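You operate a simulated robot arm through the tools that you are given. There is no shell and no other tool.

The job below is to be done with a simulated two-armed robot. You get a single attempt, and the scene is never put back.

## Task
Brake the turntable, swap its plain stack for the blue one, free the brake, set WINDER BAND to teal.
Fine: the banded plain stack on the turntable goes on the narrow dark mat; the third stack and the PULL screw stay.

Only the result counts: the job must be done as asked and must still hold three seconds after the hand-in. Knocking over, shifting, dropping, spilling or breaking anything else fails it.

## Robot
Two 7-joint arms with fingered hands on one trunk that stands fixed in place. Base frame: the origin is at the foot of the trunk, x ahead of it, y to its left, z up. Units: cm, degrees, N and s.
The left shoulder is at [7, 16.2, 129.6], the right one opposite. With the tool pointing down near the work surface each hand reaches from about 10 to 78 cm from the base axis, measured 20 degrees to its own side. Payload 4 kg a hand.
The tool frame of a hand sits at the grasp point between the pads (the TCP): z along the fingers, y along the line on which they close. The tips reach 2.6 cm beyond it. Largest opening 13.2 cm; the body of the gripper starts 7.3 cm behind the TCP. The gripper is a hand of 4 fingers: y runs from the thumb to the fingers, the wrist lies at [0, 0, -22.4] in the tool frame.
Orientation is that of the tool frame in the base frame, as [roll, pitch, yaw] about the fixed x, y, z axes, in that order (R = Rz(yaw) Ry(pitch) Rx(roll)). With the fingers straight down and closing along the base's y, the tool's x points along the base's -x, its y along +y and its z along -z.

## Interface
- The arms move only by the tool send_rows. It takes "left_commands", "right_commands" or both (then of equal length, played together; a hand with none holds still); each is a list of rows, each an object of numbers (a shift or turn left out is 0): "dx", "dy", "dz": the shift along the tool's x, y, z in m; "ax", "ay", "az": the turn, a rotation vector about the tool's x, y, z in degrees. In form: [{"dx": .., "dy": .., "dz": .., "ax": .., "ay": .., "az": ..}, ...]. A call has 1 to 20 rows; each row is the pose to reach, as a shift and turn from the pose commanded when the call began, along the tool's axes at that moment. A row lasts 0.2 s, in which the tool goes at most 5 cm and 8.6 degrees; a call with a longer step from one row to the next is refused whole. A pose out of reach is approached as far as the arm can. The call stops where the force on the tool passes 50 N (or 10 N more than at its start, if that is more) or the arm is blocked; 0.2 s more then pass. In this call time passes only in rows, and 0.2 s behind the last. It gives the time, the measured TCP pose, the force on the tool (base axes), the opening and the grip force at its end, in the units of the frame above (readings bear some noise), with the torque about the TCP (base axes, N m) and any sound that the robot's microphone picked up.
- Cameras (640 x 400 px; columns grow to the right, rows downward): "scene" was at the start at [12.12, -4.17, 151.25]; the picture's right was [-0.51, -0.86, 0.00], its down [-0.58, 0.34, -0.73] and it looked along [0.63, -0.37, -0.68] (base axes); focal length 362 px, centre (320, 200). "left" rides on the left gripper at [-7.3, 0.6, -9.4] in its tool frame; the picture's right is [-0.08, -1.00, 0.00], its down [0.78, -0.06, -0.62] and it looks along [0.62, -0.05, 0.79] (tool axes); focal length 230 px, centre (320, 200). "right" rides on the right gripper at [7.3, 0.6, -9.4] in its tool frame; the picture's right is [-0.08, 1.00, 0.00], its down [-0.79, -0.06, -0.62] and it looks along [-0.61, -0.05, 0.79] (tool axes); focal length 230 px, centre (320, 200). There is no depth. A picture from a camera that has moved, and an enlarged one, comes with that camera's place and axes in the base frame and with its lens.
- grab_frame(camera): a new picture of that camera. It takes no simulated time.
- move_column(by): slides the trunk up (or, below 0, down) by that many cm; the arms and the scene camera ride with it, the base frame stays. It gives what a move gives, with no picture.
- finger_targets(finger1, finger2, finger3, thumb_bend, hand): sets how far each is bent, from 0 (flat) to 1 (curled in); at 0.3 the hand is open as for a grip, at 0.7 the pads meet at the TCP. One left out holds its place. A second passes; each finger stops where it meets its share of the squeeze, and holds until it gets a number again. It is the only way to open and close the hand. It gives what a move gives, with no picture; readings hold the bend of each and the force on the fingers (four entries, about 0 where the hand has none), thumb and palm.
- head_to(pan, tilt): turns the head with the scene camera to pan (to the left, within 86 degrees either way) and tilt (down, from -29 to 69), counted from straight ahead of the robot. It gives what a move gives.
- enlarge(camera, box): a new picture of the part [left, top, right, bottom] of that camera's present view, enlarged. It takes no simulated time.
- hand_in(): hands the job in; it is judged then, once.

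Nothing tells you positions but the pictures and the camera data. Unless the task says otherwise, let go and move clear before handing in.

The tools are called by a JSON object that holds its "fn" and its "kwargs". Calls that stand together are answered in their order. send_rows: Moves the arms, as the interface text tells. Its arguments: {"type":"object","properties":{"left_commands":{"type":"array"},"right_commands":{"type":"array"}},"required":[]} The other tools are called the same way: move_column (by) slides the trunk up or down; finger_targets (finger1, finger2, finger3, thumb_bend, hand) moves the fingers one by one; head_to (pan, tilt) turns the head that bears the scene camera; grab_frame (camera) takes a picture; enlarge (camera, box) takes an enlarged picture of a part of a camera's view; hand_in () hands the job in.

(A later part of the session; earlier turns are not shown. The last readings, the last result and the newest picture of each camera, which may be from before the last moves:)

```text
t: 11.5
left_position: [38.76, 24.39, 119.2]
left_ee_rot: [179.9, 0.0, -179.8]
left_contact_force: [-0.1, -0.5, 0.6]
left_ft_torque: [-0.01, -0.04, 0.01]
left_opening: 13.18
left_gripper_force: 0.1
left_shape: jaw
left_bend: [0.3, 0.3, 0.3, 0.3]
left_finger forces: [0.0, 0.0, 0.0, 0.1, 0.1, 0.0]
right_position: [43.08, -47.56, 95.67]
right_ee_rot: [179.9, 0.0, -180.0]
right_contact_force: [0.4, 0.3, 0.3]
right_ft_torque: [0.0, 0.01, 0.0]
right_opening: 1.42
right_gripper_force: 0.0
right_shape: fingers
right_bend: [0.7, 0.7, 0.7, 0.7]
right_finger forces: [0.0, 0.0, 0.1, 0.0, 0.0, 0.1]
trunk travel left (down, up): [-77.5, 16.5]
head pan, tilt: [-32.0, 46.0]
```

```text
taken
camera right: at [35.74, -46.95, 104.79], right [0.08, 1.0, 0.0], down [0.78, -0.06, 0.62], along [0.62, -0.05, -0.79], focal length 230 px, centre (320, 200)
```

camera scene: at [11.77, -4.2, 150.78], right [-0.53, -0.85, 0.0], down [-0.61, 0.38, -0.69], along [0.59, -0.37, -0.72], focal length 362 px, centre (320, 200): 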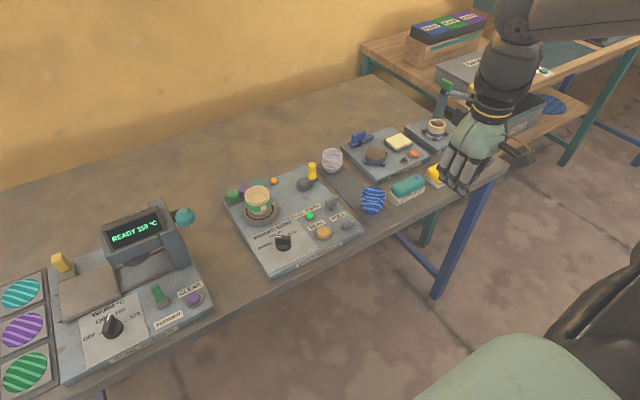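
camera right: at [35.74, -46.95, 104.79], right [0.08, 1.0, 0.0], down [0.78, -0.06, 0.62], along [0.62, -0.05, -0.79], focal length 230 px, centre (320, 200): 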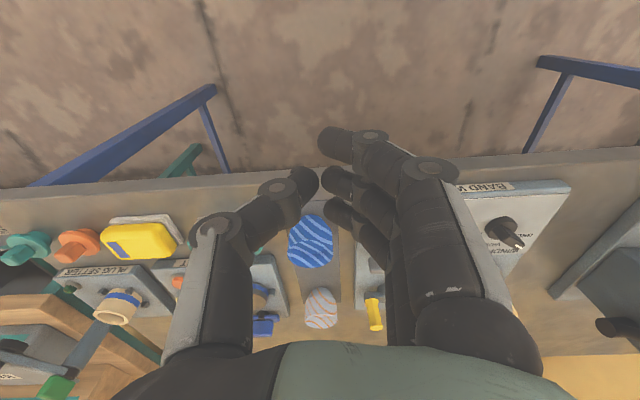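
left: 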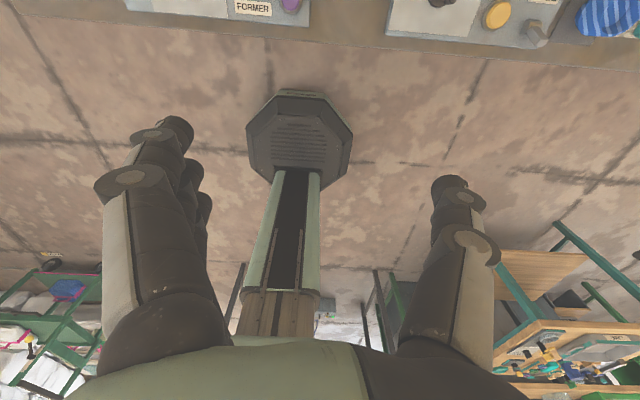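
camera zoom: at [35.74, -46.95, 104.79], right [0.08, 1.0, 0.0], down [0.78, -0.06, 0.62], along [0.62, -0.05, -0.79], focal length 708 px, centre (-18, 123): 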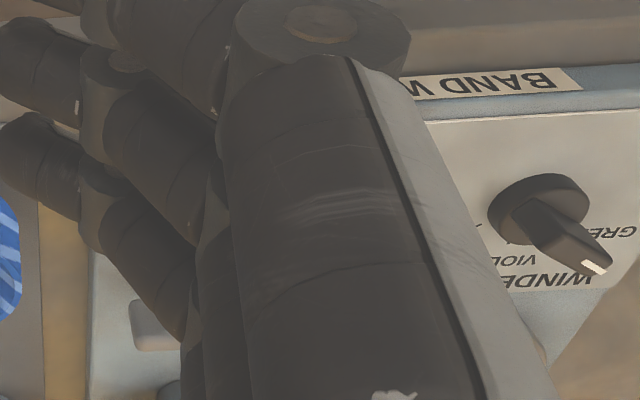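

The toggle now leans away, yet neither lamp changed, so I need proof it is the brake. I plan to grip the stack on the turntable (centre about (71.3, -24), rim z about 89) and twist gently to see whether the table is held; first I raise the right hand, open it and lower the trunk for reach.

{"fn": "send_rows", "kwargs": {"right_commands": [{"dz": -0.045}, {"dz": -0.09}, {"dz": -0.135}, {"dz": -0.18}, {"dz": -0.22}]}}

{"fn": "finger_targets", "kwargs": {"hand": "right", "finger1": 0.35, "finger2": 0.35, "finger3": 0.35, "thumb_bend": 0.35}}

{"fn": "move_column", "kwargs": {"by": -14}}

{"fn": "grab_frame", "kwargs": {"camera": "scene"}}

```text
t: 12.7
left_position: [38.87, 24.49, 119.14]
left_ee_rot: [-179.9, -0.1, -180.0]
left_contact_force: [0.0, 0.3, -0.8]
left_ft_torque: [0.0, -0.01, 0.01]
left_opening: 13.19
left_gripper_force: 0.0
left_shape: jaw
left_bend: [0.3, 0.3, 0.3, 0.3]
left_finger forces: [0.0, 0.1, 0.1, 0.0, 0.0, 0.0]
right_position: [43.18, -47.17, 117.68]
right_ee_rot: [180.0, -0.1, -180.0]
right_contact_force: [0.3, -0.3, 0.6]
right_ft_torque: [0.02, -0.01, 0.0]
right_opening: 1.44
right_gripper_force: 0.1
right_shape: fingers
right_bend: [0.7, 0.7, 0.7, 0.7]
right_finger forces: [0.0, 0.0, 0.0, 0.1, 0.1, 0.0]
trunk travel left (down, up): [-77.5, 16.5]
head pan, tilt: [-32.0, 46.0]
```

```text
t: 13.7
left_position: [39.03, 24.46, 119.02]
left_ee_rot: [180.0, 0.0, 180.0]
left_contact_force: [0.3, 0.6, 0.0]
left_ft_torque: [-0.01, -0.01, -0.03]
left_opening: 13.21
left_gripper_force: 0.1
left_shape: jaw
left_bend: [0.3, 0.3, 0.3, 0.3]
left_finger forces: [0.0, 0.0, 0.0, 0.0, 0.0, 0.0]
right_position: [43.43, -47.31, 117.42]
right_ee_rot: [179.9, 0.1, 180.0]
right_contact_force: [-0.1, 0.7, 0.0]
right_ft_torque: [0.04, -0.01, 0.02]
right_opening: 11.93
right_gripper_force: 0.1
right_shape: fingers
right_bend: [0.35, 0.35, 0.35, 0.35]
right_finger forces: [0.0, 0.0, 0.0, 0.0, 0.0, 0.0]
trunk travel left (down, up): [-77.5, 16.5]
head pan, tilt: [-32.0, 46.0]
```

```text
t: 15.3
left_position: [38.93, 24.51, 105.13]
left_ee_rot: [-180.0, 0.0, -180.0]
left_contact_force: [0.2, 0.4, -0.4]
left_ft_torque: [0.02, -0.01, -0.04]
left_opening: 13.18
left_gripper_force: 0.1
left_shape: jaw
left_bend: [0.3, 0.3, 0.3, 0.3]
left_finger forces: [0.1, 0.1, 0.1, 0.1, 0.0, 0.0]
right_position: [43.29, -47.23, 103.54]
right_ee_rot: [180.0, 0.1, -180.0]
right_contact_force: [-0.3, 0.0, -0.4]
right_ft_torque: [0.0, 0.0, 0.03]
right_opening: 11.95
right_gripper_force: 0.1
right_shape: fingers
right_bend: [0.35, 0.35, 0.35, 0.35]
right_finger forces: [0.0, 0.1, 0.0, 0.0, 0.1, 0.1]
trunk travel left (down, up): [-63.5, 30.5]
head pan, tilt: [-32.0, 46.0]
```

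```text
taken
camera scene: at [11.77, -4.19, 136.79], right [-0.53, -0.85, 0.0], down [-0.61, 0.38, -0.69], along [0.59, -0.37, -0.72], focal length 362 px, centre (320, 200)
```

scene: 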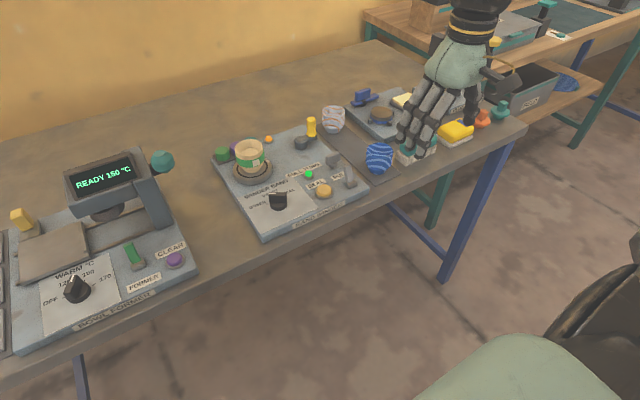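

The trunk is 14 cm lower now, giving a second viewpoint of the same scene. I am taking zoomed views to refine the positions of both stacks.

{"fn": "enlarge", "kwargs": {"camera": "scene", "box": [205, 130, 285, 190]}}

{"fn": "enlarge", "kwargs": {"camera": "scene", "box": [300, 95, 420, 195]}}

{"fn": "grab_frame", "kwargs": {"camera": "right"}}

```text
6.67 times, centred on (245, 160) of scene
camera zoom: at [11.77, -4.19, 136.79], right [-0.53, -0.85, 0.0], down [-0.61, 0.38, -0.69], along [0.59, -0.37, -0.72], focal length 2415 px, centre (820, 467)
```

zoom: 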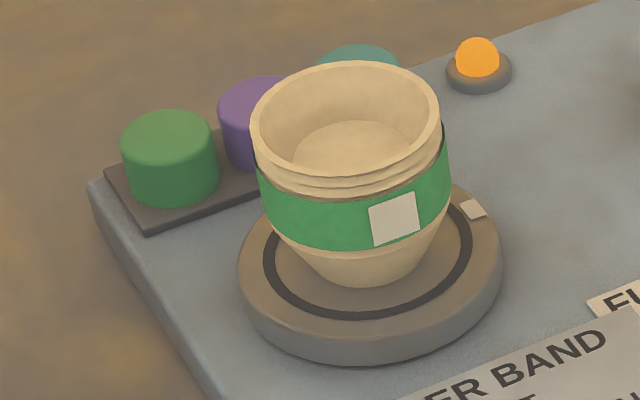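

```text
4.00 times, centred on (360, 145) of scene
camera zoom: at [11.77, -4.19, 136.79], right [-0.53, -0.85, 0.0], down [-0.61, 0.38, -0.69], along [0.59, -0.37, -0.72], focal length 1449 px, centre (160, 420)
```

zoom: 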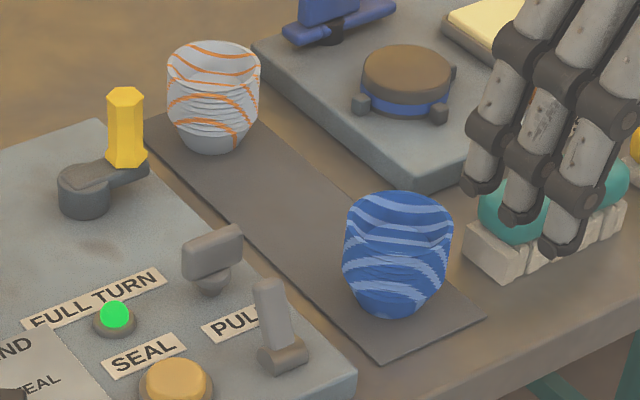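

```text
taken
camera right: at [35.91, -46.71, 112.76], right [0.08, 1.0, 0.0], down [0.78, -0.06, 0.62], along [0.61, -0.05, -0.79], focal length 230 px, centre (320, 200)
```

right: 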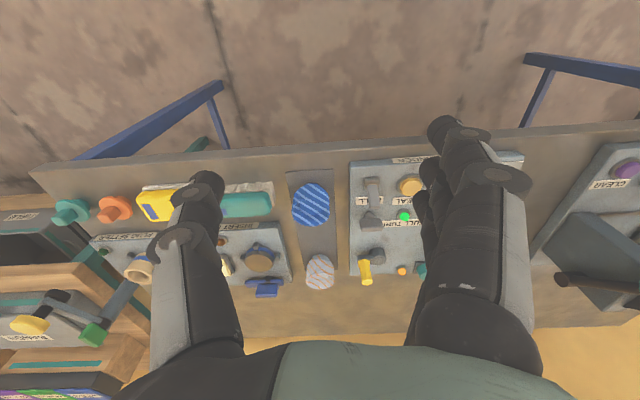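

The turntable top is at z about 83.9 with its centre near (71.5, -23.9), and the stack's rim is about 6 cm wide at z about 89.3. I move the open right hand above it and check the alignment.

{"fn": "send_rows", "kwargs": {"right_commands": [{"dx": -0.0355, "dy": 0.029}, {"dx": -0.071, "dy": 0.058}, {"dx": -0.1065, "dy": 0.0875}, {"dx": -0.142, "dy": 0.1165}, {"dx": -0.1775, "dy": 0.146}, {"dx": -0.213, "dy": 0.175}, {"dx": -0.2485, "dy": 0.2045}, {"dx": -0.282, "dy": 0.2335}]}}

{"fn": "grab_frame", "kwargs": {"camera": "right"}}

{"fn": "grab_frame", "kwargs": {"camera": "scene"}}

```text
t: 17.1
left_position: [38.99, 24.45, 105.14]
left_ee_rot: [180.0, -0.1, -179.9]
left_contact_force: [-0.3, -0.4, 0.3]
left_ft_torque: [0.02, 0.01, 0.01]
left_opening: 13.18
left_gripper_force: 0.2
left_shape: jaw
left_bend: [0.3, 0.3, 0.3, 0.3]
left_finger forces: [0.0, 0.0, 0.0, 0.1, 0.0, 0.1]
right_position: [60.61, -29.88, 100.51]
right_ee_rot: [179.9, 0.2, 180.0]
right_contact_force: [-0.7, 0.0, -0.2]
right_ft_torque: [-0.03, 0.0, -0.03]
right_opening: 11.98
right_gripper_force: 0.0
right_shape: fingers
right_bend: [0.35, 0.35, 0.35, 0.35]
right_finger forces: [0.0, 0.0, 0.0, 0.0, 0.0, 0.0]
right hand out of reach, approached as far as the arm can: row 5, 6, 7, 8
trunk travel left (down, up): [-63.5, 30.5]
head pan, tilt: [-32.0, 46.0]
```

```text
taken
camera right: at [53.3, -29.38, 109.69], right [0.08, 1.0, 0.0], down [0.78, -0.06, 0.62], along [0.62, -0.05, -0.79], focal length 230 px, centre (320, 200)
```

right: 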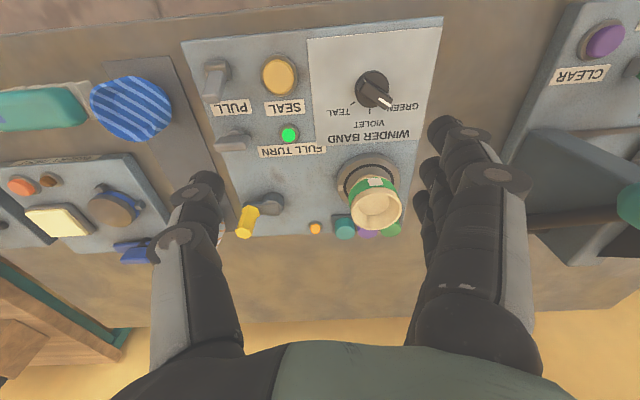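

```text
taken
camera scene: at [11.79, -4.22, 136.78], right [-0.53, -0.85, 0.0], down [-0.61, 0.38, -0.69], along [0.59, -0.37, -0.72], focal length 362 px, centre (320, 200)
```

scene: 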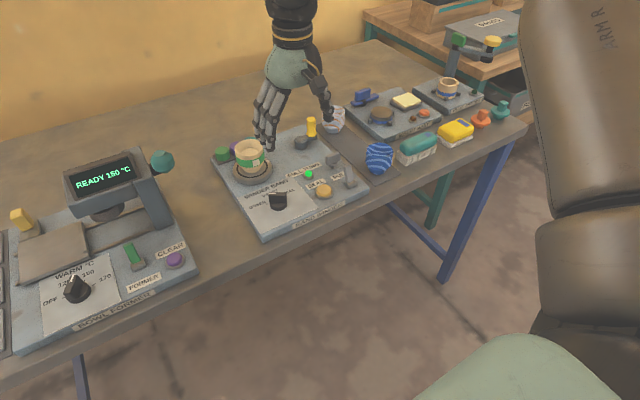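

With the trunk lowered, the hand could not get past about (60.6, -29.9) pointing straight down, so the wrist needs the trunk higher. I back the hand off a little and raise the trunk, so I can later use the column for vertical moves.

{"fn": "send_rows", "kwargs": {"right_commands": [{"dx": 0.04, "dy": -0.02}, {"dx": 0.08, "dy": -0.04}, {"dx": 0.12, "dy": -0.06}]}}

{"fn": "move_column", "kwargs": {"by": 24}}

```text
t: 17.9
left_position: [38.89, 24.35, 105.12]
left_ee_rot: [179.9, 0.1, -179.9]
left_contact_force: [0.4, 0.3, 0.3]
left_ft_torque: [0.04, -0.02, -0.03]
left_opening: 13.19
left_gripper_force: 0.1
left_shape: jaw
left_bend: [0.3, 0.3, 0.3, 0.3]
left_finger forces: [0.0, 0.0, 0.0, 0.0, 0.0, 0.0]
right_position: [48.27, -36.07, 100.81]
right_ee_rot: [179.9, 0.1, -179.9]
right_contact_force: [-1.0, -0.6, 1.4]
right_ft_torque: [0.0, -0.02, -0.04]
right_opening: 11.95
right_gripper_force: 0.1
right_shape: fingers
right_bend: [0.35, 0.35, 0.35, 0.35]
right_finger forces: [0.0, 0.0, 0.0, 0.0, 0.1, 0.0]
trunk travel left (down, up): [-63.5, 30.5]
head pan, tilt: [-32.0, 46.0]
```

```text
t: 20.4
left_position: [38.97, 24.38, 129.11]
left_ee_rot: [-180.0, 0.0, 180.0]
left_contact_force: [-0.5, -1.0, 0.2]
left_ft_torque: [0.02, -0.01, 0.02]
left_opening: 13.2
left_gripper_force: 0.0
left_shape: jaw
left_bend: [0.3, 0.3, 0.3, 0.3]
left_finger forces: [0.1, 0.0, 0.1, 0.1, 0.0, 0.0]
right_position: [48.53, -35.92, 124.69]
right_ee_rot: [179.9, 0.0, -180.0]
right_contact_force: [-0.1, -0.2, 0.2]
right_ft_torque: [0.0, -0.03, 0.03]
right_opening: 11.98
right_gripper_force: 0.0
right_shape: fingers
right_bend: [0.35, 0.35, 0.35, 0.35]
right_finger forces: [0.0, 0.0, 0.0, 0.1, 0.0, 0.0]
trunk travel left (down, up): [-87.5, 6.5]
head pan, tilt: [-32.0, 46.0]
```

The trunk is now 10 cm above its start, and the right hand hangs at (48.5, -35.9, 124.7). I lower it to about z = 98 and then slide over the turntable stack.

{"fn": "send_rows", "kwargs": {"right_commands": [{"dz": 0.0445}, {"dz": 0.089}, {"dz": 0.1335}, {"dz": 0.178}, {"dz": 0.2225}, {"dz": 0.267}, {"dx": -0.0385, "dy": 0.02, "dz": 0.267}, {"dx": -0.077, "dy": 0.04, "dz": 0.267}, {"dx": -0.1155, "dy": 0.06, "dz": 0.267}, {"dx": -0.154, "dy": 0.08, "dz": 0.267}, {"dx": -0.1925, "dy": 0.1005, "dz": 0.267}, {"dx": -0.23, "dy": 0.1205, "dz": 0.267}]}}

{"fn": "grab_frame", "kwargs": {"camera": "right"}}

{"fn": "grab_frame", "kwargs": {"camera": "scene"}}

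```text
t: 23.1
left_position: [38.87, 24.54, 129.15]
left_ee_rot: [180.0, 0.1, 180.0]
left_contact_force: [0.1, 0.2, 0.4]
left_ft_torque: [-0.02, -0.01, 0.01]
left_opening: 13.2
left_gripper_force: 0.1
left_shape: jaw
left_bend: [0.3, 0.3, 0.3, 0.3]
left_finger forces: [0.1, 0.1, 0.0, 0.0, 0.1, 0.1]
right_position: [58.43, -30.94, 104.49]
right_ee_rot: [179.9, 0.1, -180.0]
right_contact_force: [0.5, 0.6, -0.8]
right_ft_torque: [-0.04, 0.02, 0.01]
right_opening: 11.99
right_gripper_force: 0.0
right_shape: fingers
right_bend: [0.35, 0.35, 0.35, 0.35]
right_finger forces: [0.1, 0.0, 0.0, 0.1, 0.1, 0.0]
right hand out of reach, approached as far as the arm can: row 8, 9, 10, 11, 12
trunk travel left (down, up): [-87.5, 6.5]
head pan, tilt: [-32.0, 46.0]
```

```text
taken
camera right: at [51.15, -30.42, 113.61], right [0.08, 1.0, 0.0], down [0.78, -0.06, 0.62], along [0.62, -0.05, -0.79], focal length 230 px, centre (320, 200)
```

right: 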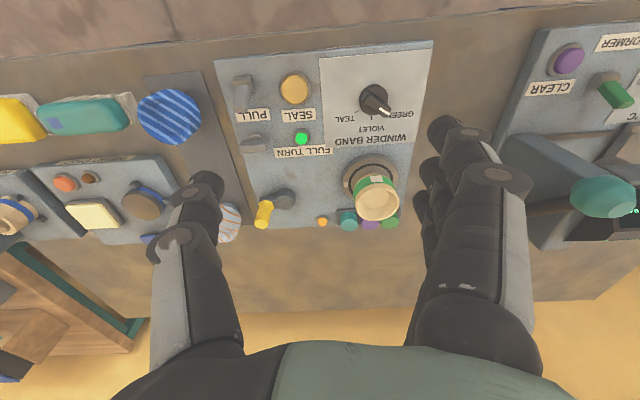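

```text
taken
camera scene: at [11.73, -4.23, 160.78], right [-0.53, -0.85, 0.0], down [-0.61, 0.38, -0.69], along [0.59, -0.37, -0.72], focal length 362 px, centre (320, 200)
```

scene: 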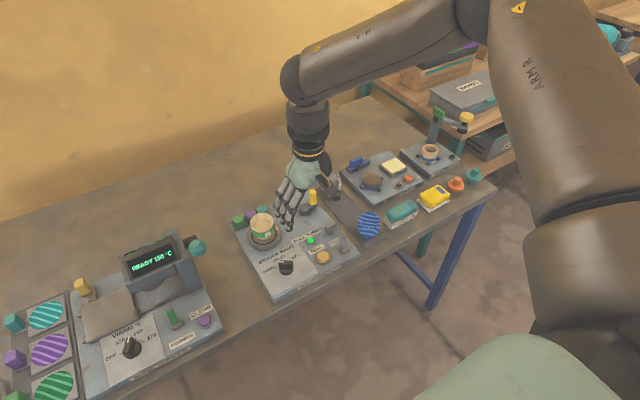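

The arm stopped again at (58.4, -30.9, 104.5) although its elbow is still bent, so a wrist angle seems to be the limit rather than arm length. I test whether turning the hand about the vertical frees the reach.

{"fn": "send_rows", "kwargs": {"right_commands": [{"az": -8}, {"az": -16}, {"az": -24}, {"az": -30}, {"az": -30, "dx": -0.02, "dy": 0.01}, {"az": -30, "dx": -0.04, "dy": 0.02}, {"az": -30, "dx": -0.06, "dy": 0.03}, {"az": -30, "dx": -0.09, "dy": 0.045}]}}

{"fn": "grab_frame", "kwargs": {"camera": "scene"}}

```text
t: 24.9
left_position: [38.99, 24.45, 129.08]
left_ee_rot: [180.0, 0.0, -180.0]
left_contact_force: [0.2, -0.8, -0.5]
left_ft_torque: [0.01, -0.02, -0.04]
left_opening: 13.19
left_gripper_force: 0.1
left_shape: jaw
left_bend: [0.3, 0.3, 0.3, 0.3]
left_finger forces: [0.1, 0.0, 0.1, 0.0, 0.0, 0.0]
right_position: [59.95, -30.19, 107.55]
right_ee_rot: [-179.9, 0.2, -149.9]
right_contact_force: [-0.5, 0.4, -0.1]
right_ft_torque: [-0.02, -0.02, 0.03]
right_opening: 11.95
right_gripper_force: 0.0
right_shape: fingers
right_bend: [0.35, 0.35, 0.35, 0.35]
right_finger forces: [0.0, 0.1, 0.0, 0.0, 0.1, 0.1]
right hand out of reach, approached as far as the arm can: row 4, 5, 6, 7, 8
trunk travel left (down, up): [-87.5, 6.5]
head pan, tilt: [-32.0, 46.0]
```

```text
taken
camera scene: at [11.79, -4.19, 160.78], right [-0.53, -0.85, 0.0], down [-0.61, 0.38, -0.69], along [0.59, -0.37, -0.72], focal length 362 px, centre (320, 200)
```

scene: 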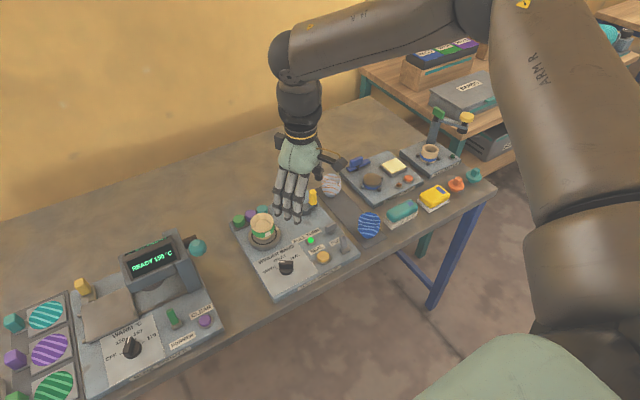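

Turning one way made no difference; the arm still stalls at the same distance. I back off a little, turn the hand the other way, and try reaching forward again.

{"fn": "send_rows", "kwargs": {"right_commands": [{"dx": 0.03, "dy": 0.03}, {"dx": 0.06, "dy": 0.06}, {"dx": 0.06, "dy": 0.06, "az": 8}, {"dx": 0.06, "dy": 0.06, "az": 16}, {"dx": 0.06, "dy": 0.06, "az": 24}, {"dx": 0.06, "dy": 0.06, "az": 32}, {"dx": 0.06, "dy": 0.06, "az": 40}, {"dx": 0.06, "dy": 0.06, "az": 48}, {"dx": 0.06, "dy": 0.06, "az": 56}, {"dx": 0.06, "dy": 0.06, "az": 60}]}}

{"fn": "grab_frame", "kwargs": {"camera": "scene"}}

```text
t: 27.1
left_position: [38.94, 24.61, 129.16]
left_ee_rot: [180.0, -0.1, -180.0]
left_contact_force: [0.3, 0.1, 0.0]
left_ft_torque: [0.01, 0.0, 0.0]
left_opening: 13.19
left_gripper_force: 0.1
left_shape: jaw
left_bend: [0.3, 0.3, 0.3, 0.3]
left_finger forces: [0.0, 0.0, 0.0, 0.0, 0.0, 0.0]
right_position: [52.28, -27.75, 107.4]
right_ee_rot: [179.9, 0.0, 149.9]
right_contact_force: [-0.7, -0.5, 0.4]
right_ft_torque: [0.03, 0.04, -0.01]
right_opening: 12.01
right_gripper_force: 0.0
right_shape: fingers
right_bend: [0.35, 0.35, 0.35, 0.35]
right_finger forces: [0.0, 0.0, 0.1, 0.0, 0.1, 0.0]
trunk travel left (down, up): [-87.5, 6.5]
head pan, tilt: [-32.0, 46.0]
```

```text
taken
camera scene: at [11.82, -4.19, 160.78], right [-0.53, -0.85, 0.0], down [-0.61, 0.38, -0.69], along [0.59, -0.37, -0.72], focal length 362 px, centre (320, 200)
```

scene: 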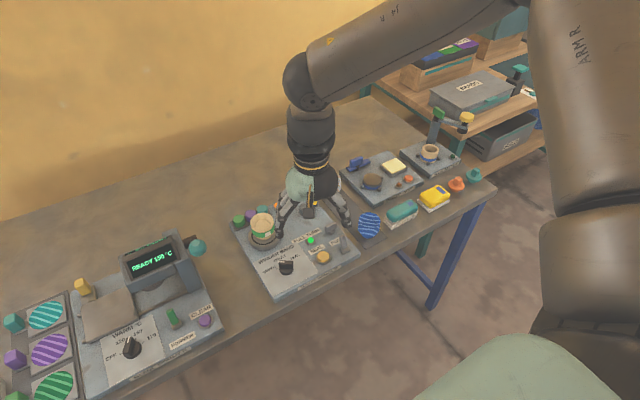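

With the hand at yaw 150 I am at (52.3, -27.8, 107.4) with no limit reported. I descend a little and try to reach over the turntable from here.

{"fn": "send_rows", "kwargs": {"right_commands": [{"dz": 0.035}, {"dz": 0.07}, {"dz": 0.095}, {"dx": -0.0294, "dy": 0.026, "dz": 0.095}, {"dx": -0.0588, "dy": 0.052, "dz": 0.095}, {"dx": -0.0882, "dy": 0.078, "dz": 0.095}, {"dx": -0.1176, "dy": 0.104, "dz": 0.095}, {"dx": -0.147, "dy": 0.13, "dz": 0.095}]}}

{"fn": "grab_frame", "kwargs": {"camera": "scene"}}

```text
t: 28.9
left_position: [38.95, 24.67, 129.08]
left_ee_rot: [180.0, -0.1, -180.0]
left_contact_force: [-0.2, 1.2, -0.4]
left_ft_torque: [0.04, 0.0, 0.01]
left_opening: 13.18
left_gripper_force: 0.1
left_shape: jaw
left_bend: [0.3, 0.3, 0.3, 0.3]
left_finger forces: [0.0, 0.1, 0.1, 0.1, 0.1, 0.0]
right_position: [58.24, -29.76, 104.72]
right_ee_rot: [179.9, 0.0, 150.0]
right_contact_force: [-0.9, 0.8, 0.5]
right_ft_torque: [0.02, -0.01, 0.04]
right_opening: 11.99
right_gripper_force: 0.0
right_shape: fingers
right_bend: [0.35, 0.35, 0.35, 0.35]
right_finger forces: [0.1, 0.0, 0.0, 0.1, 0.1, 0.0]
right hand out of reach, approached as far as the arm can: row 3, 4, 5, 6, 7, 8
trunk travel left (down, up): [-87.5, 6.5]
head pan, tilt: [-32.0, 46.0]
```

```text
taken
camera scene: at [11.85, -4.18, 160.78], right [-0.53, -0.85, 0.0], down [-0.61, 0.38, -0.69], along [0.59, -0.37, -0.72], focal length 362 px, centre (320, 200)
```

scene: 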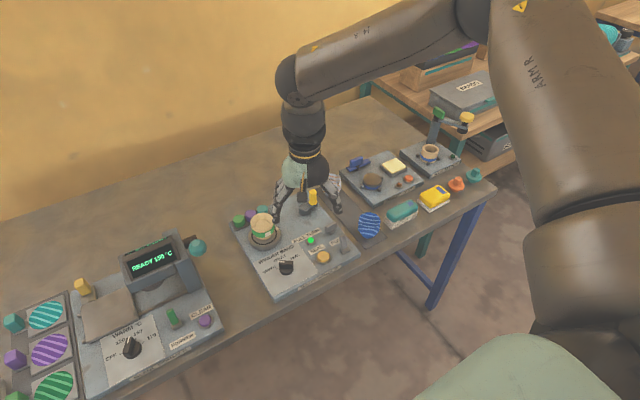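

Descending here also hit the limit, so the wrist bend needed for a vertical hand seems to be the obstacle. I turn the hand back to yaw 180, and then tilt the fingers forward to relieve the wrist.

{"fn": "send_rows", "kwargs": {"right_commands": [{"dx": 0.04, "dy": -0.02, "az": -8}, {"dx": 0.08, "dy": -0.04, "az": -16}, {"dx": 0.1, "dy": -0.05, "az": -24}, {"dx": 0.1, "dy": -0.05, "az": -30}]}}

{"fn": "send_rows", "kwargs": {"right_commands": [{"ay": -8}, {"ay": -16}, {"ay": -24}, {"ay": -30}]}}

{"fn": "grab_frame", "kwargs": {"camera": "right"}}

{"fn": "grab_frame", "kwargs": {"camera": "scene"}}

```text
t: 29.9
left_position: [38.99, 24.58, 129.06]
left_ee_rot: [-180.0, -0.1, 180.0]
left_contact_force: [0.3, 0.4, 0.2]
left_ft_torque: [0.01, 0.0, -0.01]
left_opening: 13.21
left_gripper_force: 0.0
left_shape: jaw
left_bend: [0.3, 0.3, 0.3, 0.3]
left_finger forces: [0.1, 0.0, 0.0, 0.1, 0.1, 0.0]
right_position: [46.8, -29.24, 104.61]
right_ee_rot: [-180.0, 0.1, -179.9]
right_contact_force: [0.1, -0.7, -0.1]
right_ft_torque: [0.01, -0.03, 0.0]
right_opening: 11.97
right_gripper_force: 0.1
right_shape: fingers
right_bend: [0.35, 0.35, 0.35, 0.35]
right_finger forces: [0.0, 0.0, 0.0, 0.0, 0.0, 0.1]
trunk travel left (down, up): [-87.5, 6.5]
head pan, tilt: [-32.0, 46.0]
```

```text
t: 30.9
left_position: [38.96, 24.41, 129.17]
left_ee_rot: [-180.0, 0.1, -180.0]
left_contact_force: [-0.1, 0.2, 0.3]
left_ft_torque: [0.0, -0.04, 0.01]
left_opening: 13.19
left_gripper_force: 0.1
left_shape: jaw
left_bend: [0.3, 0.3, 0.3, 0.3]
left_finger forces: [0.1, 0.1, 0.0, 0.0, 0.0, 0.0]
right_position: [46.72, -29.34, 104.74]
right_ee_rot: [-180.0, 30.2, 180.0]
right_contact_force: [0.7, 0.0, 0.3]
right_ft_torque: [-0.01, 0.01, 0.01]
right_opening: 11.97
right_gripper_force: 0.0
right_shape: fingers
right_bend: [0.35, 0.35, 0.35, 0.35]
right_finger forces: [0.0, 0.0, 0.1, 0.0, 0.0, 0.0]
trunk travel left (down, up): [-87.5, 6.5]
head pan, tilt: [-32.0, 46.0]
```

```text
taken
camera right: at [35.75, -28.81, 108.97], right [0.07, 1.0, 0.04], down [0.37, -0.06, 0.93], along [0.93, -0.05, -0.37], focal length 230 px, centre (320, 200)
```

right: 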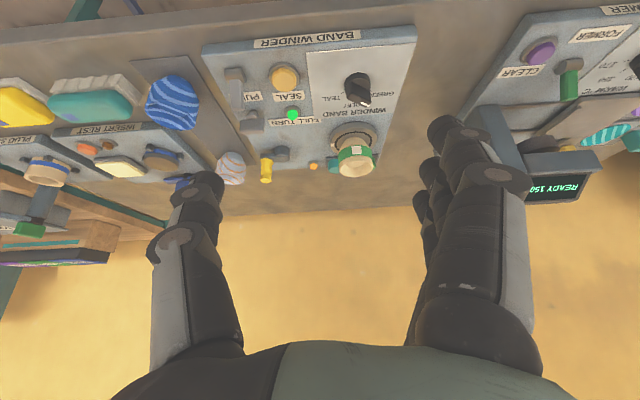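

```text
taken
camera scene: at [11.72, -4.29, 160.79], right [-0.53, -0.85, 0.0], down [-0.61, 0.38, -0.69], along [0.59, -0.37, -0.72], focal length 362 px, centre (320, 200)
```

scene: 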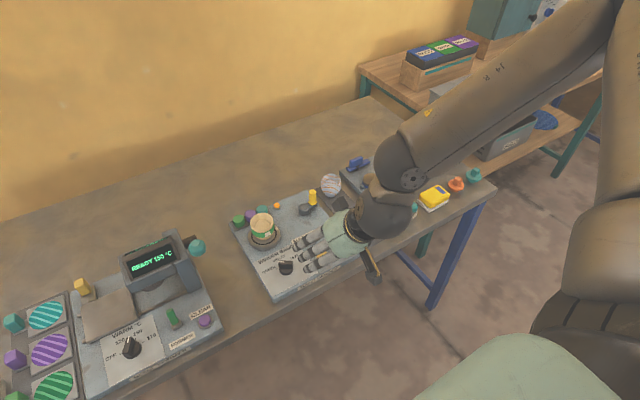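

The 30° forward tilt works without any limit. Now I test whether I can reach out over the turntable in this posture.

{"fn": "send_rows", "kwargs": {"right_commands": [{"dx": -0.0287, "dy": 0.0106, "dz": 0.0274}, {"dx": -0.0574, "dy": 0.0212, "dz": 0.0548}, {"dx": -0.0861, "dy": 0.0318, "dz": 0.0822}, {"dx": -0.1148, "dy": 0.0424, "dz": 0.1096}, {"dx": -0.1436, "dy": 0.053, "dz": 0.137}]}}

{"fn": "grab_frame", "kwargs": {"camera": "scene"}}

{"fn": "grab_frame", "kwargs": {"camera": "right"}}

```text
t: 32.0
left_position: [38.97, 24.57, 129.11]
left_ee_rot: [-179.9, 0.0, 179.9]
left_contact_force: [-0.3, 0.0, 0.3]
left_ft_torque: [0.01, 0.0, 0.0]
left_opening: 13.18
left_gripper_force: 0.1
left_shape: jaw
left_bend: [0.3, 0.3, 0.3, 0.3]
left_finger forces: [0.1, 0.0, 0.1, 0.1, 0.0, 0.0]
right_position: [63.71, -25.99, 102.93]
right_ee_rot: [179.8, 30.0, -180.0]
right_contact_force: [0.5, -0.5, -0.6]
right_ft_torque: [-0.05, -0.02, 0.03]
right_opening: 11.97
right_gripper_force: 0.1
right_shape: fingers
right_bend: [0.35, 0.35, 0.35, 0.35]
right_finger forces: [0.0, 0.1, 0.0, 0.0, 0.1, 0.1]
right hand out of reach, approached as far as the arm can: row 4, 5
trunk travel left (down, up): [-87.5, 6.5]
head pan, tilt: [-32.0, 46.0]
```

```text
taken
camera scene: at [11.78, -4.24, 160.78], right [-0.53, -0.85, 0.0], down [-0.61, 0.38, -0.69], along [0.59, -0.37, -0.72], focal length 362 px, centre (320, 200)
```

scene: 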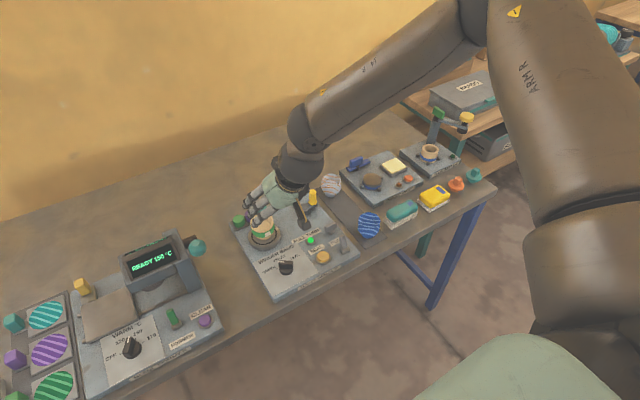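

```text
taken
camera right: at [52.81, -25.5, 107.26], right [0.06, 1.0, 0.04], down [0.37, -0.06, 0.93], along [0.93, -0.04, -0.37], focal length 230 px, centre (320, 200)
```

right: 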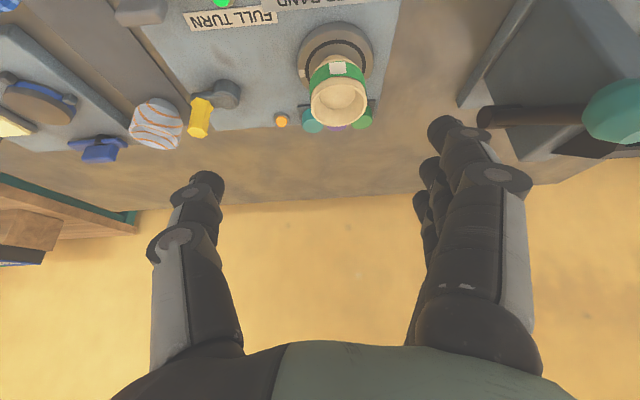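

In every stalled pose the elbow sits at the same place, so the shoulder is the limit, and from that geometry a 30° forward tilt with the trunk about 15 cm below its start should reach the turntable. I retreat first, then lower the trunk by 25 cm.

{"fn": "send_rows", "kwargs": {"right_commands": [{"dx": 0.0174, "dy": -0.008, "dz": -0.0378}, {"dx": 0.0348, "dy": -0.016, "dz": -0.0756}, {"dx": 0.0522, "dy": -0.024, "dz": -0.1134}, {"dx": 0.0696, "dy": -0.032, "dz": -0.1512}, {"dx": 0.087, "dy": -0.04, "dz": -0.189}]}}

{"fn": "move_column", "kwargs": {"by": -15}}

{"fn": "grab_frame", "kwargs": {"camera": "scene"}}

```text
t: 33.2
left_position: [38.67, 24.49, 129.21]
left_ee_rot: [180.0, 0.0, -179.8]
left_contact_force: [0.1, -0.3, 0.4]
left_ft_torque: [0.05, -0.01, 0.0]
left_opening: 13.19
left_gripper_force: 0.1
left_shape: jaw
left_bend: [0.3, 0.3, 0.3, 0.3]
left_finger forces: [0.0, 0.0, 0.0, 0.0, 0.1, 0.1]
right_position: [46.68, -30.2, 114.86]
right_ee_rot: [179.9, 30.1, -180.0]
right_contact_force: [0.2, 0.5, -0.2]
right_ft_torque: [0.0, -0.06, -0.02]
right_opening: 11.99
right_gripper_force: 0.0
right_shape: fingers
right_bend: [0.35, 0.35, 0.35, 0.35]
right_finger forces: [0.0, 0.1, 0.0, 0.0, 0.0, 0.0]
trunk travel left (down, up): [-87.5, 6.5]
head pan, tilt: [-32.0, 46.0]
```

```text
t: 35.0
left_position: [38.88, 24.49, 114.18]
left_ee_rot: [180.0, 0.0, 180.0]
left_contact_force: [0.2, 0.7, 0.8]
left_ft_torque: [-0.01, -0.02, 0.01]
left_opening: 13.18
left_gripper_force: 0.0
left_shape: jaw
left_bend: [0.3, 0.3, 0.3, 0.3]
left_finger forces: [0.1, 0.0, 0.0, 0.0, 0.0, 0.1]
right_position: [47.01, -30.25, 99.62]
right_ee_rot: [179.9, 30.0, 179.9]
right_contact_force: [-0.3, 0.0, 0.5]
right_ft_torque: [-0.03, 0.02, 0.01]
right_opening: 11.96
right_gripper_force: 0.0
right_shape: fingers
right_bend: [0.35, 0.35, 0.35, 0.35]
right_finger forces: [0.0, 0.0, 0.0, 0.1, 0.0, 0.1]
trunk travel left (down, up): [-72.5, 21.5]
head pan, tilt: [-32.0, 46.0]
```

```text
taken
camera scene: at [11.75, -4.2, 145.79], right [-0.53, -0.85, 0.0], down [-0.61, 0.38, -0.69], along [0.59, -0.37, -0.72], focal length 362 px, centre (320, 200)
```

scene: 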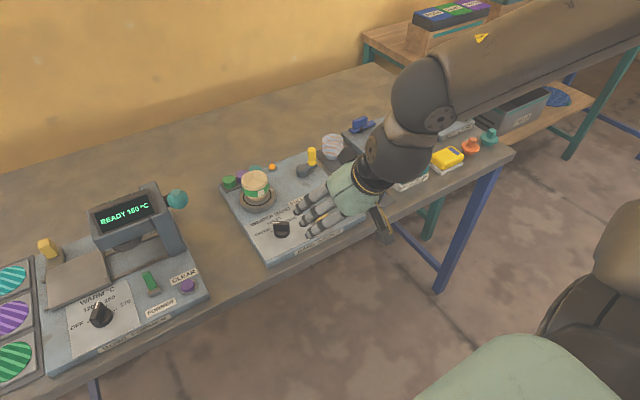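

The trunk is now 5 cm below its start. I raise the hand a bit, lower the trunk 10 cm more, and then reach forward over the turntable at about z = 97.

{"fn": "send_rows", "kwargs": {"right_commands": [{"dx": -0.0175, "dz": -0.0303}, {"dx": -0.035, "dz": -0.0606}]}}

{"fn": "move_column", "kwargs": {"by": -10}}

{"fn": "send_rows", "kwargs": {"right_commands": [{"dx": -0.0347, "dy": 0.0105, "dz": 0.02}, {"dx": -0.0693, "dy": 0.021, "dz": 0.04}, {"dx": -0.104, "dy": 0.0315, "dz": 0.06}, {"dx": -0.1386, "dy": 0.042, "dz": 0.08}, {"dx": -0.1732, "dy": 0.0525, "dz": 0.1}, {"dx": -0.2078, "dy": 0.063, "dz": 0.12}]}}

{"fn": "grab_frame", "kwargs": {"camera": "scene"}}

{"fn": "grab_frame", "kwargs": {"camera": "right"}}

```text
t: 35.6
left_position: [38.91, 24.45, 114.18]
left_ee_rot: [180.0, 0.0, -180.0]
left_contact_force: [0.3, 1.3, 0.3]
left_ft_torque: [-0.01, -0.01, 0.0]
left_opening: 13.14
left_gripper_force: 0.0
left_shape: jaw
left_bend: [0.3, 0.3, 0.3, 0.3]
left_finger forces: [0.0, 0.1, 0.0, 0.0, 0.0, 0.0]
right_position: [46.95, -30.27, 106.73]
right_ee_rot: [-180.0, 30.0, -179.9]
right_contact_force: [-0.1, 0.0, -0.1]
right_ft_torque: [0.02, -0.03, -0.03]
right_opening: 11.97
right_gripper_force: 0.1
right_shape: fingers
right_bend: [0.35, 0.35, 0.35, 0.35]
right_finger forces: [0.1, 0.0, 0.0, 0.0, 0.0, 0.0]
trunk travel left (down, up): [-72.5, 21.5]
head pan, tilt: [-32.0, 46.0]
```

```text
t: 36.9
left_position: [38.97, 24.48, 104.21]
left_ee_rot: [179.9, -0.1, 180.0]
left_contact_force: [-0.5, 0.4, 0.1]
left_ft_torque: [0.01, -0.02, -0.04]
left_opening: 13.22
left_gripper_force: 0.0
left_shape: jaw
left_bend: [0.3, 0.3, 0.3, 0.3]
left_finger forces: [0.0, 0.0, 0.0, 0.1, 0.1, 0.0]
right_position: [46.93, -30.21, 96.76]
right_ee_rot: [180.0, 30.0, -180.0]
right_contact_force: [-0.3, -0.2, -0.5]
right_ft_torque: [0.03, -0.02, 0.0]
right_opening: 12.0
right_gripper_force: 0.2
right_shape: fingers
right_bend: [0.35, 0.35, 0.35, 0.35]
right_finger forces: [0.1, 0.0, 0.1, 0.0, 0.0, 0.1]
trunk travel left (down, up): [-62.5, 31.5]
head pan, tilt: [-32.0, 46.0]
```

```text
t: 38.3
left_position: [39.18, 24.56, 104.07]
left_ee_rot: [179.9, -0.2, -180.0]
left_contact_force: [-0.3, 0.3, 1.0]
left_ft_torque: [0.0, 0.04, -0.01]
left_opening: 13.21
left_gripper_force: 0.1
left_shape: jaw
left_bend: [0.3, 0.3, 0.3, 0.3]
left_finger forces: [0.1, 0.0, 0.0, 0.0, 0.0, 0.1]
right_position: [71.11, -24.01, 96.46]
right_ee_rot: [180.0, 29.7, -179.9]
right_contact_force: [0.1, -0.5, -0.5]
right_ft_torque: [0.01, 0.04, 0.0]
right_opening: 11.97
right_gripper_force: 0.1
right_shape: fingers
right_bend: [0.35, 0.35, 0.35, 0.35]
right_finger forces: [0.0, 0.0, 0.1, 0.0, 0.0, 0.0]
trunk travel left (down, up): [-62.5, 31.5]
head pan, tilt: [-32.0, 46.0]
```

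```text
taken
camera scene: at [12.02, -4.2, 135.76], right [-0.53, -0.85, 0.0], down [-0.61, 0.38, -0.69], along [0.59, -0.37, -0.72], focal length 362 px, centre (320, 200)
```

scene: 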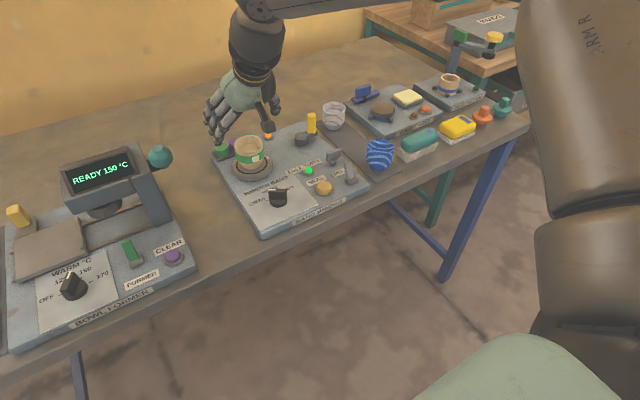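

```text
taken
camera right: at [60.05, -23.51, 100.79], right [0.07, 1.0, 0.04], down [0.37, -0.06, 0.93], along [0.92, -0.05, -0.38], focal length 230 px, centre (320, 200)
```

right: 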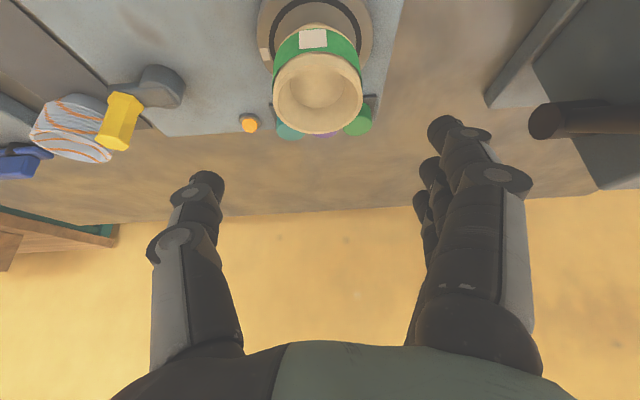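

The tilted hand reached (71.1, -24.0, 96.5), right above the stack, whose rim centre I now read at about (70.8, -24.0). I lower the open hand around it to z = 88.

{"fn": "send_rows", "kwargs": {"right_commands": [{"dx": 0.014, "dz": 0.0243}, {"dx": 0.028, "dz": 0.0485}, {"dx": 0.042, "dz": 0.0727}]}}

{"fn": "grab_frame", "kwargs": {"camera": "right"}}

{"fn": "enlarge", "kwargs": {"camera": "scene", "box": [180, 90, 340, 220]}}

```text
t: 39.1
left_position: [39.04, 24.45, 104.06]
left_ee_rot: [-179.9, 0.0, 179.9]
left_contact_force: [0.7, 0.2, 0.9]
left_ft_torque: [0.0, -0.03, 0.0]
left_opening: 13.17
left_gripper_force: 0.1
left_shape: jaw
left_bend: [0.3, 0.3, 0.3, 0.3]
left_finger forces: [0.0, 0.1, 0.1, 0.0, 0.0, 0.1]
right_position: [71.03, -24.06, 88.11]
right_ee_rot: [180.0, 30.0, -180.0]
right_contact_force: [-0.1, 0.3, 0.0]
right_ft_torque: [-0.01, 0.0, 0.0]
right_opening: 11.99
right_gripper_force: 0.0
right_shape: fingers
right_bend: [0.35, 0.35, 0.35, 0.35]
right_finger forces: [0.0, 0.1, 0.0, 0.0, 0.1, 0.0]
trunk travel left (down, up): [-62.5, 31.5]
head pan, tilt: [-32.0, 46.0]
```

```text
taken
camera right: at [59.96, -23.52, 92.4], right [0.07, 1.0, 0.04], down [0.37, -0.06, 0.93], along [0.93, -0.05, -0.37], focal length 230 px, centre (320, 200)
```

right: 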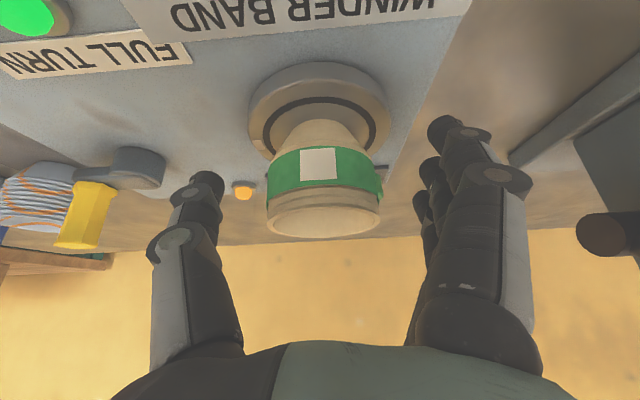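

```text
3.08 times, centred on (260, 155) of scene
camera zoom: at [11.81, -4.22, 135.78], right [-0.53, -0.85, 0.0], down [-0.61, 0.38, -0.69], along [0.59, -0.37, -0.72], focal length 1114 px, centre (505, 338)
```

zoom: 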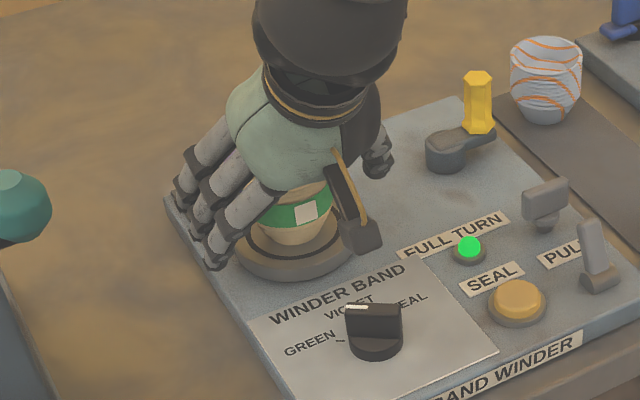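

The stack is centred between thumb and fingers. I close gently around it without lifting.

{"fn": "finger_targets", "kwargs": {"hand": "right", "finger1": 0.62, "finger2": 0.62, "finger3": 0.62, "thumb_bend": 0.62}}

{"fn": "grab_frame", "kwargs": {"camera": "right"}}

{"fn": "enlarge", "kwargs": {"camera": "scene", "box": [200, 110, 330, 200]}}

```text
t: 40.1
left_position: [38.97, 24.55, 104.13]
left_ee_rot: [180.0, -0.1, 180.0]
left_contact_force: [0.3, -0.8, -0.4]
left_ft_torque: [-0.02, -0.02, 0.01]
left_opening: 13.2
left_gripper_force: 0.0
left_shape: jaw
left_bend: [0.3, 0.3, 0.3, 0.3]
left_finger forces: [0.0, 0.0, 0.1, 0.0, 0.1, 0.0]
right_position: [70.98, -23.95, 88.22]
right_ee_rot: [-180.0, 30.0, -180.0]
right_contact_force: [0.2, 0.6, 0.1]
right_ft_torque: [0.03, -0.01, -0.04]
right_opening: 5.25
right_gripper_force: 10.9
right_shape: fingers
right_bend: [0.58, 0.55, 0.58, 0.57]
right_finger forces: [3.0, 5.3, 2.6, 0.0, 10.5, 0.0]
trunk travel left (down, up): [-62.5, 31.5]
head pan, tilt: [-32.0, 46.0]
```

```text
taken
camera right: at [59.93, -23.5, 92.4], right [0.07, 1.0, 0.04], down [0.37, -0.06, 0.93], along [0.93, -0.05, -0.37], focal length 230 px, centre (320, 200)
```

right: 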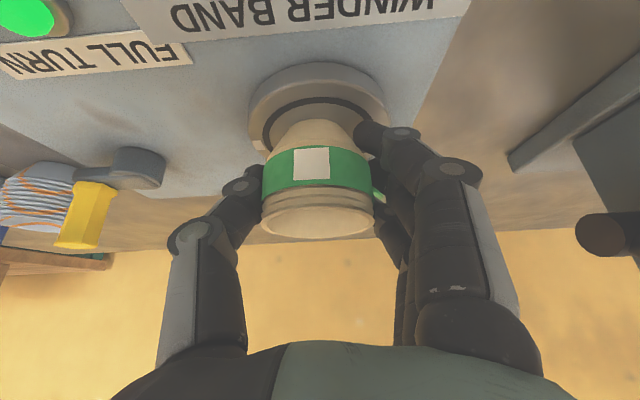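

```text
4.44 times, centred on (265, 155) of scene
camera zoom: at [11.8, -4.19, 135.78], right [-0.53, -0.85, 0.0], down [-0.61, 0.38, -0.69], along [0.59, -0.37, -0.72], focal length 1610 px, centre (564, 400)
```

zoom: 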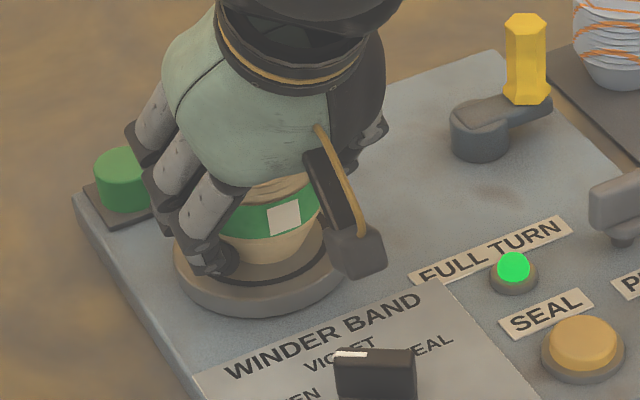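

The stack is held with about 11 N. I now twist it by about 8° about the vertical to see whether the turntable, the crank or the lamps follow.

{"fn": "send_rows", "kwargs": {"right_commands": [{"ax": -2.0, "az": -3.46}, {"ax": -4.0, "az": -6.93}]}}

{"fn": "grab_frame", "kwargs": {"camera": "right"}}

{"fn": "enlarge", "kwargs": {"camera": "scene", "box": [200, 110, 330, 200]}}

```text
t: 40.7
left_position: [38.93, 24.38, 104.11]
left_ee_rot: [180.0, -0.1, 180.0]
left_contact_force: [0.1, 0.2, -0.5]
left_ft_torque: [-0.02, 0.0, -0.02]
left_opening: 13.19
left_gripper_force: 0.0
left_shape: jaw
left_bend: [0.3, 0.3, 0.3, 0.3]
left_finger forces: [0.0, 0.0, 0.0, 0.1, 0.0, 0.0]
right_position: [70.89, -24.0, 88.19]
right_ee_rot: [-179.9, 30.0, -172.0]
right_contact_force: [-0.3, -0.2, -0.7]
right_ft_torque: [-0.02, 0.01, 0.01]
right_opening: 5.24
right_gripper_force: 10.8
right_shape: fingers
right_bend: [0.58, 0.55, 0.58, 0.57]
right_finger forces: [3.0, 5.3, 2.6, 0.1, 10.5, 0.0]
trunk travel left (down, up): [-62.5, 31.5]
head pan, tilt: [-32.0, 46.0]
```

```text
taken
camera right: at [59.97, -24.98, 92.48], right [-0.07, 1.0, 0.04], down [0.38, -0.01, 0.93], along [0.92, 0.08, -0.37], focal length 230 px, centre (320, 200)
```

right: 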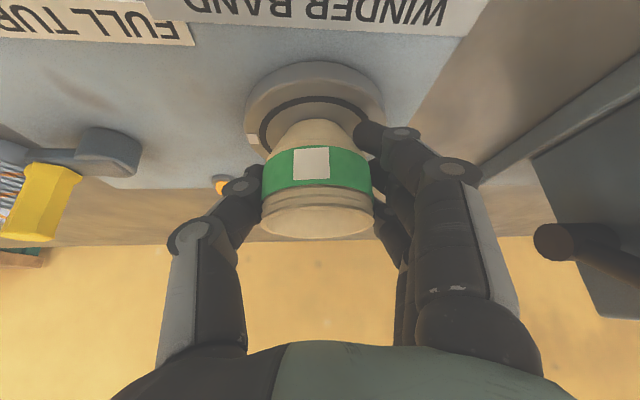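

```text
4.44 times, centred on (265, 155) of scene
camera zoom: at [11.8, -4.21, 135.78], right [-0.53, -0.85, 0.0], down [-0.61, 0.38, -0.69], along [0.59, -0.37, -0.72], focal length 1610 px, centre (564, 400)
```

zoom: 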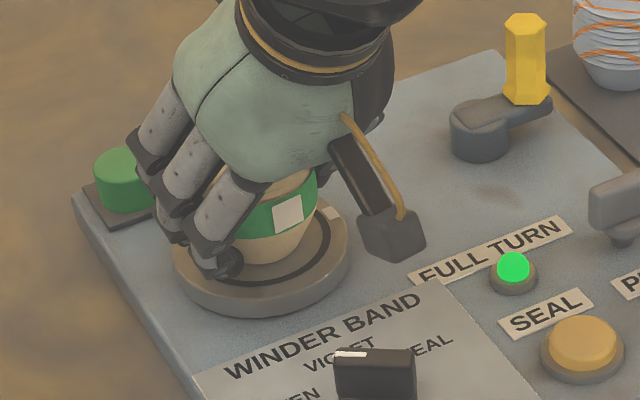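

The stack turned with the hand and the turntable's white mark is just visible. I zoom in on the mark now and again after another 8° of twist to see whether it moves.

{"fn": "enlarge", "kwargs": {"camera": "scene", "box": [230, 140, 290, 185]}}

{"fn": "send_rows", "kwargs": {"right_commands": [{"ax": -2.0, "az": -3.46}, {"ax": -4.0, "az": -6.93}]}}

{"fn": "enlarge", "kwargs": {"camera": "scene", "box": [230, 140, 290, 185]}}

{"fn": "grab_frame", "kwargs": {"camera": "right"}}

```text
8.89 times, centred on (260, 162) of scene
camera zoom: at [11.8, -4.21, 135.78], right [-0.53, -0.85, 0.0], down [-0.61, 0.38, -0.69], along [0.59, -0.37, -0.72], focal length 3220 px, centre (853, 533)
```

zoom: 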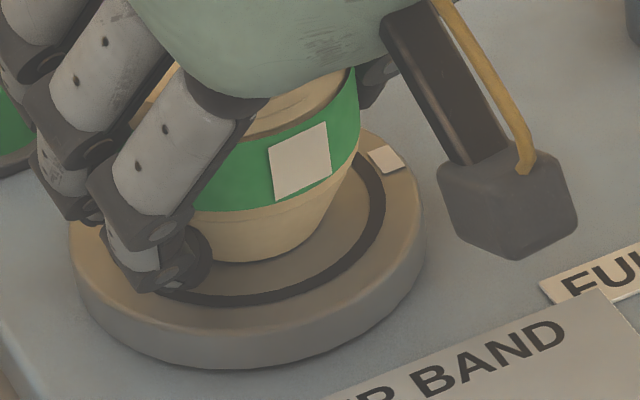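

```text
t: 41.3
left_position: [39.0, 24.54, 104.13]
left_ee_rot: [179.9, 0.0, 180.0]
left_contact_force: [0.1, 0.5, 0.7]
left_ft_torque: [-0.03, 0.0, 0.02]
left_opening: 13.22
left_gripper_force: 0.1
left_shape: jaw
left_bend: [0.3, 0.3, 0.3, 0.3]
left_finger forces: [0.1, 0.1, 0.1, 0.0, 0.0, 0.0]
right_position: [70.89, -24.02, 88.1]
right_ee_rot: [-179.9, 30.0, -163.8]
right_contact_force: [0.1, -0.6, -0.6]
right_ft_torque: [-0.02, 0.01, 0.01]
right_opening: 5.23
right_gripper_force: 9.7
right_shape: fingers
right_bend: [0.58, 0.55, 0.58, 0.57]
right_finger forces: [3.0, 5.3, 2.5, 0.0, 10.4, 0.0]
trunk travel left (down, up): [-62.5, 31.5]
head pan, tilt: [-32.0, 46.0]
```

```text
8.89 times, centred on (260, 162) of scene
camera zoom: at [11.8, -4.21, 135.78], right [-0.53, -0.85, 0.0], down [-0.61, 0.38, -0.69], along [0.59, -0.37, -0.72], focal length 3220 px, centre (853, 533)
```

zoom: 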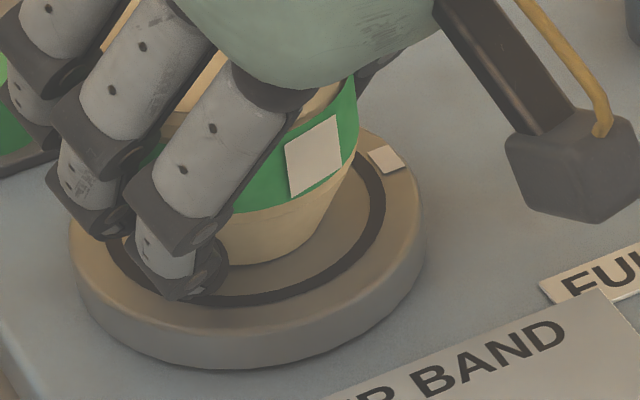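

```text
taken
camera right: at [60.17, -26.55, 92.45], right [-0.21, 0.98, 0.04], down [0.37, 0.04, 0.93], along [0.9, 0.21, -0.37], focal length 230 px, centre (320, 200)
```

right: 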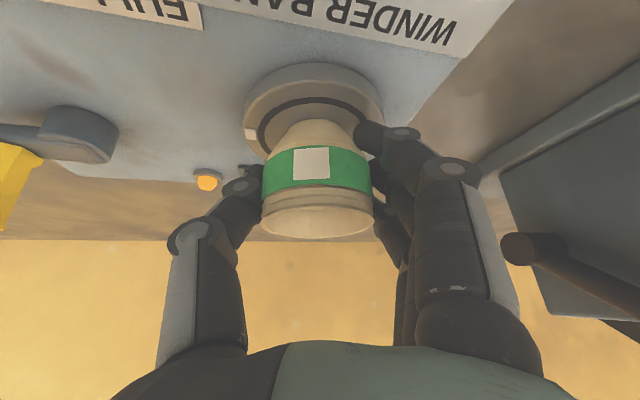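

The mark stayed exactly where it was while the stack slid round on the table, so the turntable is being held. To be surer, I press the stack down lightly and twist back, which would drag a free table along.

{"fn": "send_rows", "kwargs": {"right_commands": [{"dx": 0.001, "dz": 0.0017}, {"dx": 0.002, "dz": 0.0035}]}}

```text
t: 41.9
left_position: [38.88, 24.58, 104.17]
left_ee_rot: [-180.0, -0.1, -180.0]
left_contact_force: [0.2, -0.5, -0.7]
left_ft_torque: [0.03, -0.02, 0.03]
left_opening: 13.18
left_gripper_force: 0.1
left_shape: jaw
left_bend: [0.3, 0.3, 0.3, 0.3]
left_finger forces: [0.0, 0.0, 0.1, 0.0, 0.0, 0.0]
right_position: [70.99, -24.04, 88.06]
right_ee_rot: [-180.0, 30.2, -164.0]
right_contact_force: [-0.3, -0.9, 6.8]
right_ft_torque: [-0.09, -0.06, 0.02]
right_opening: 5.22
right_gripper_force: 10.8
right_shape: fingers
right_bend: [0.59, 0.55, 0.58, 0.57]
right_finger forces: [2.5, 5.5, 2.7, 0.0, 10.9, 0.1]
trunk travel left (down, up): [-62.5, 31.5]
head pan, tilt: [-32.0, 46.0]
```

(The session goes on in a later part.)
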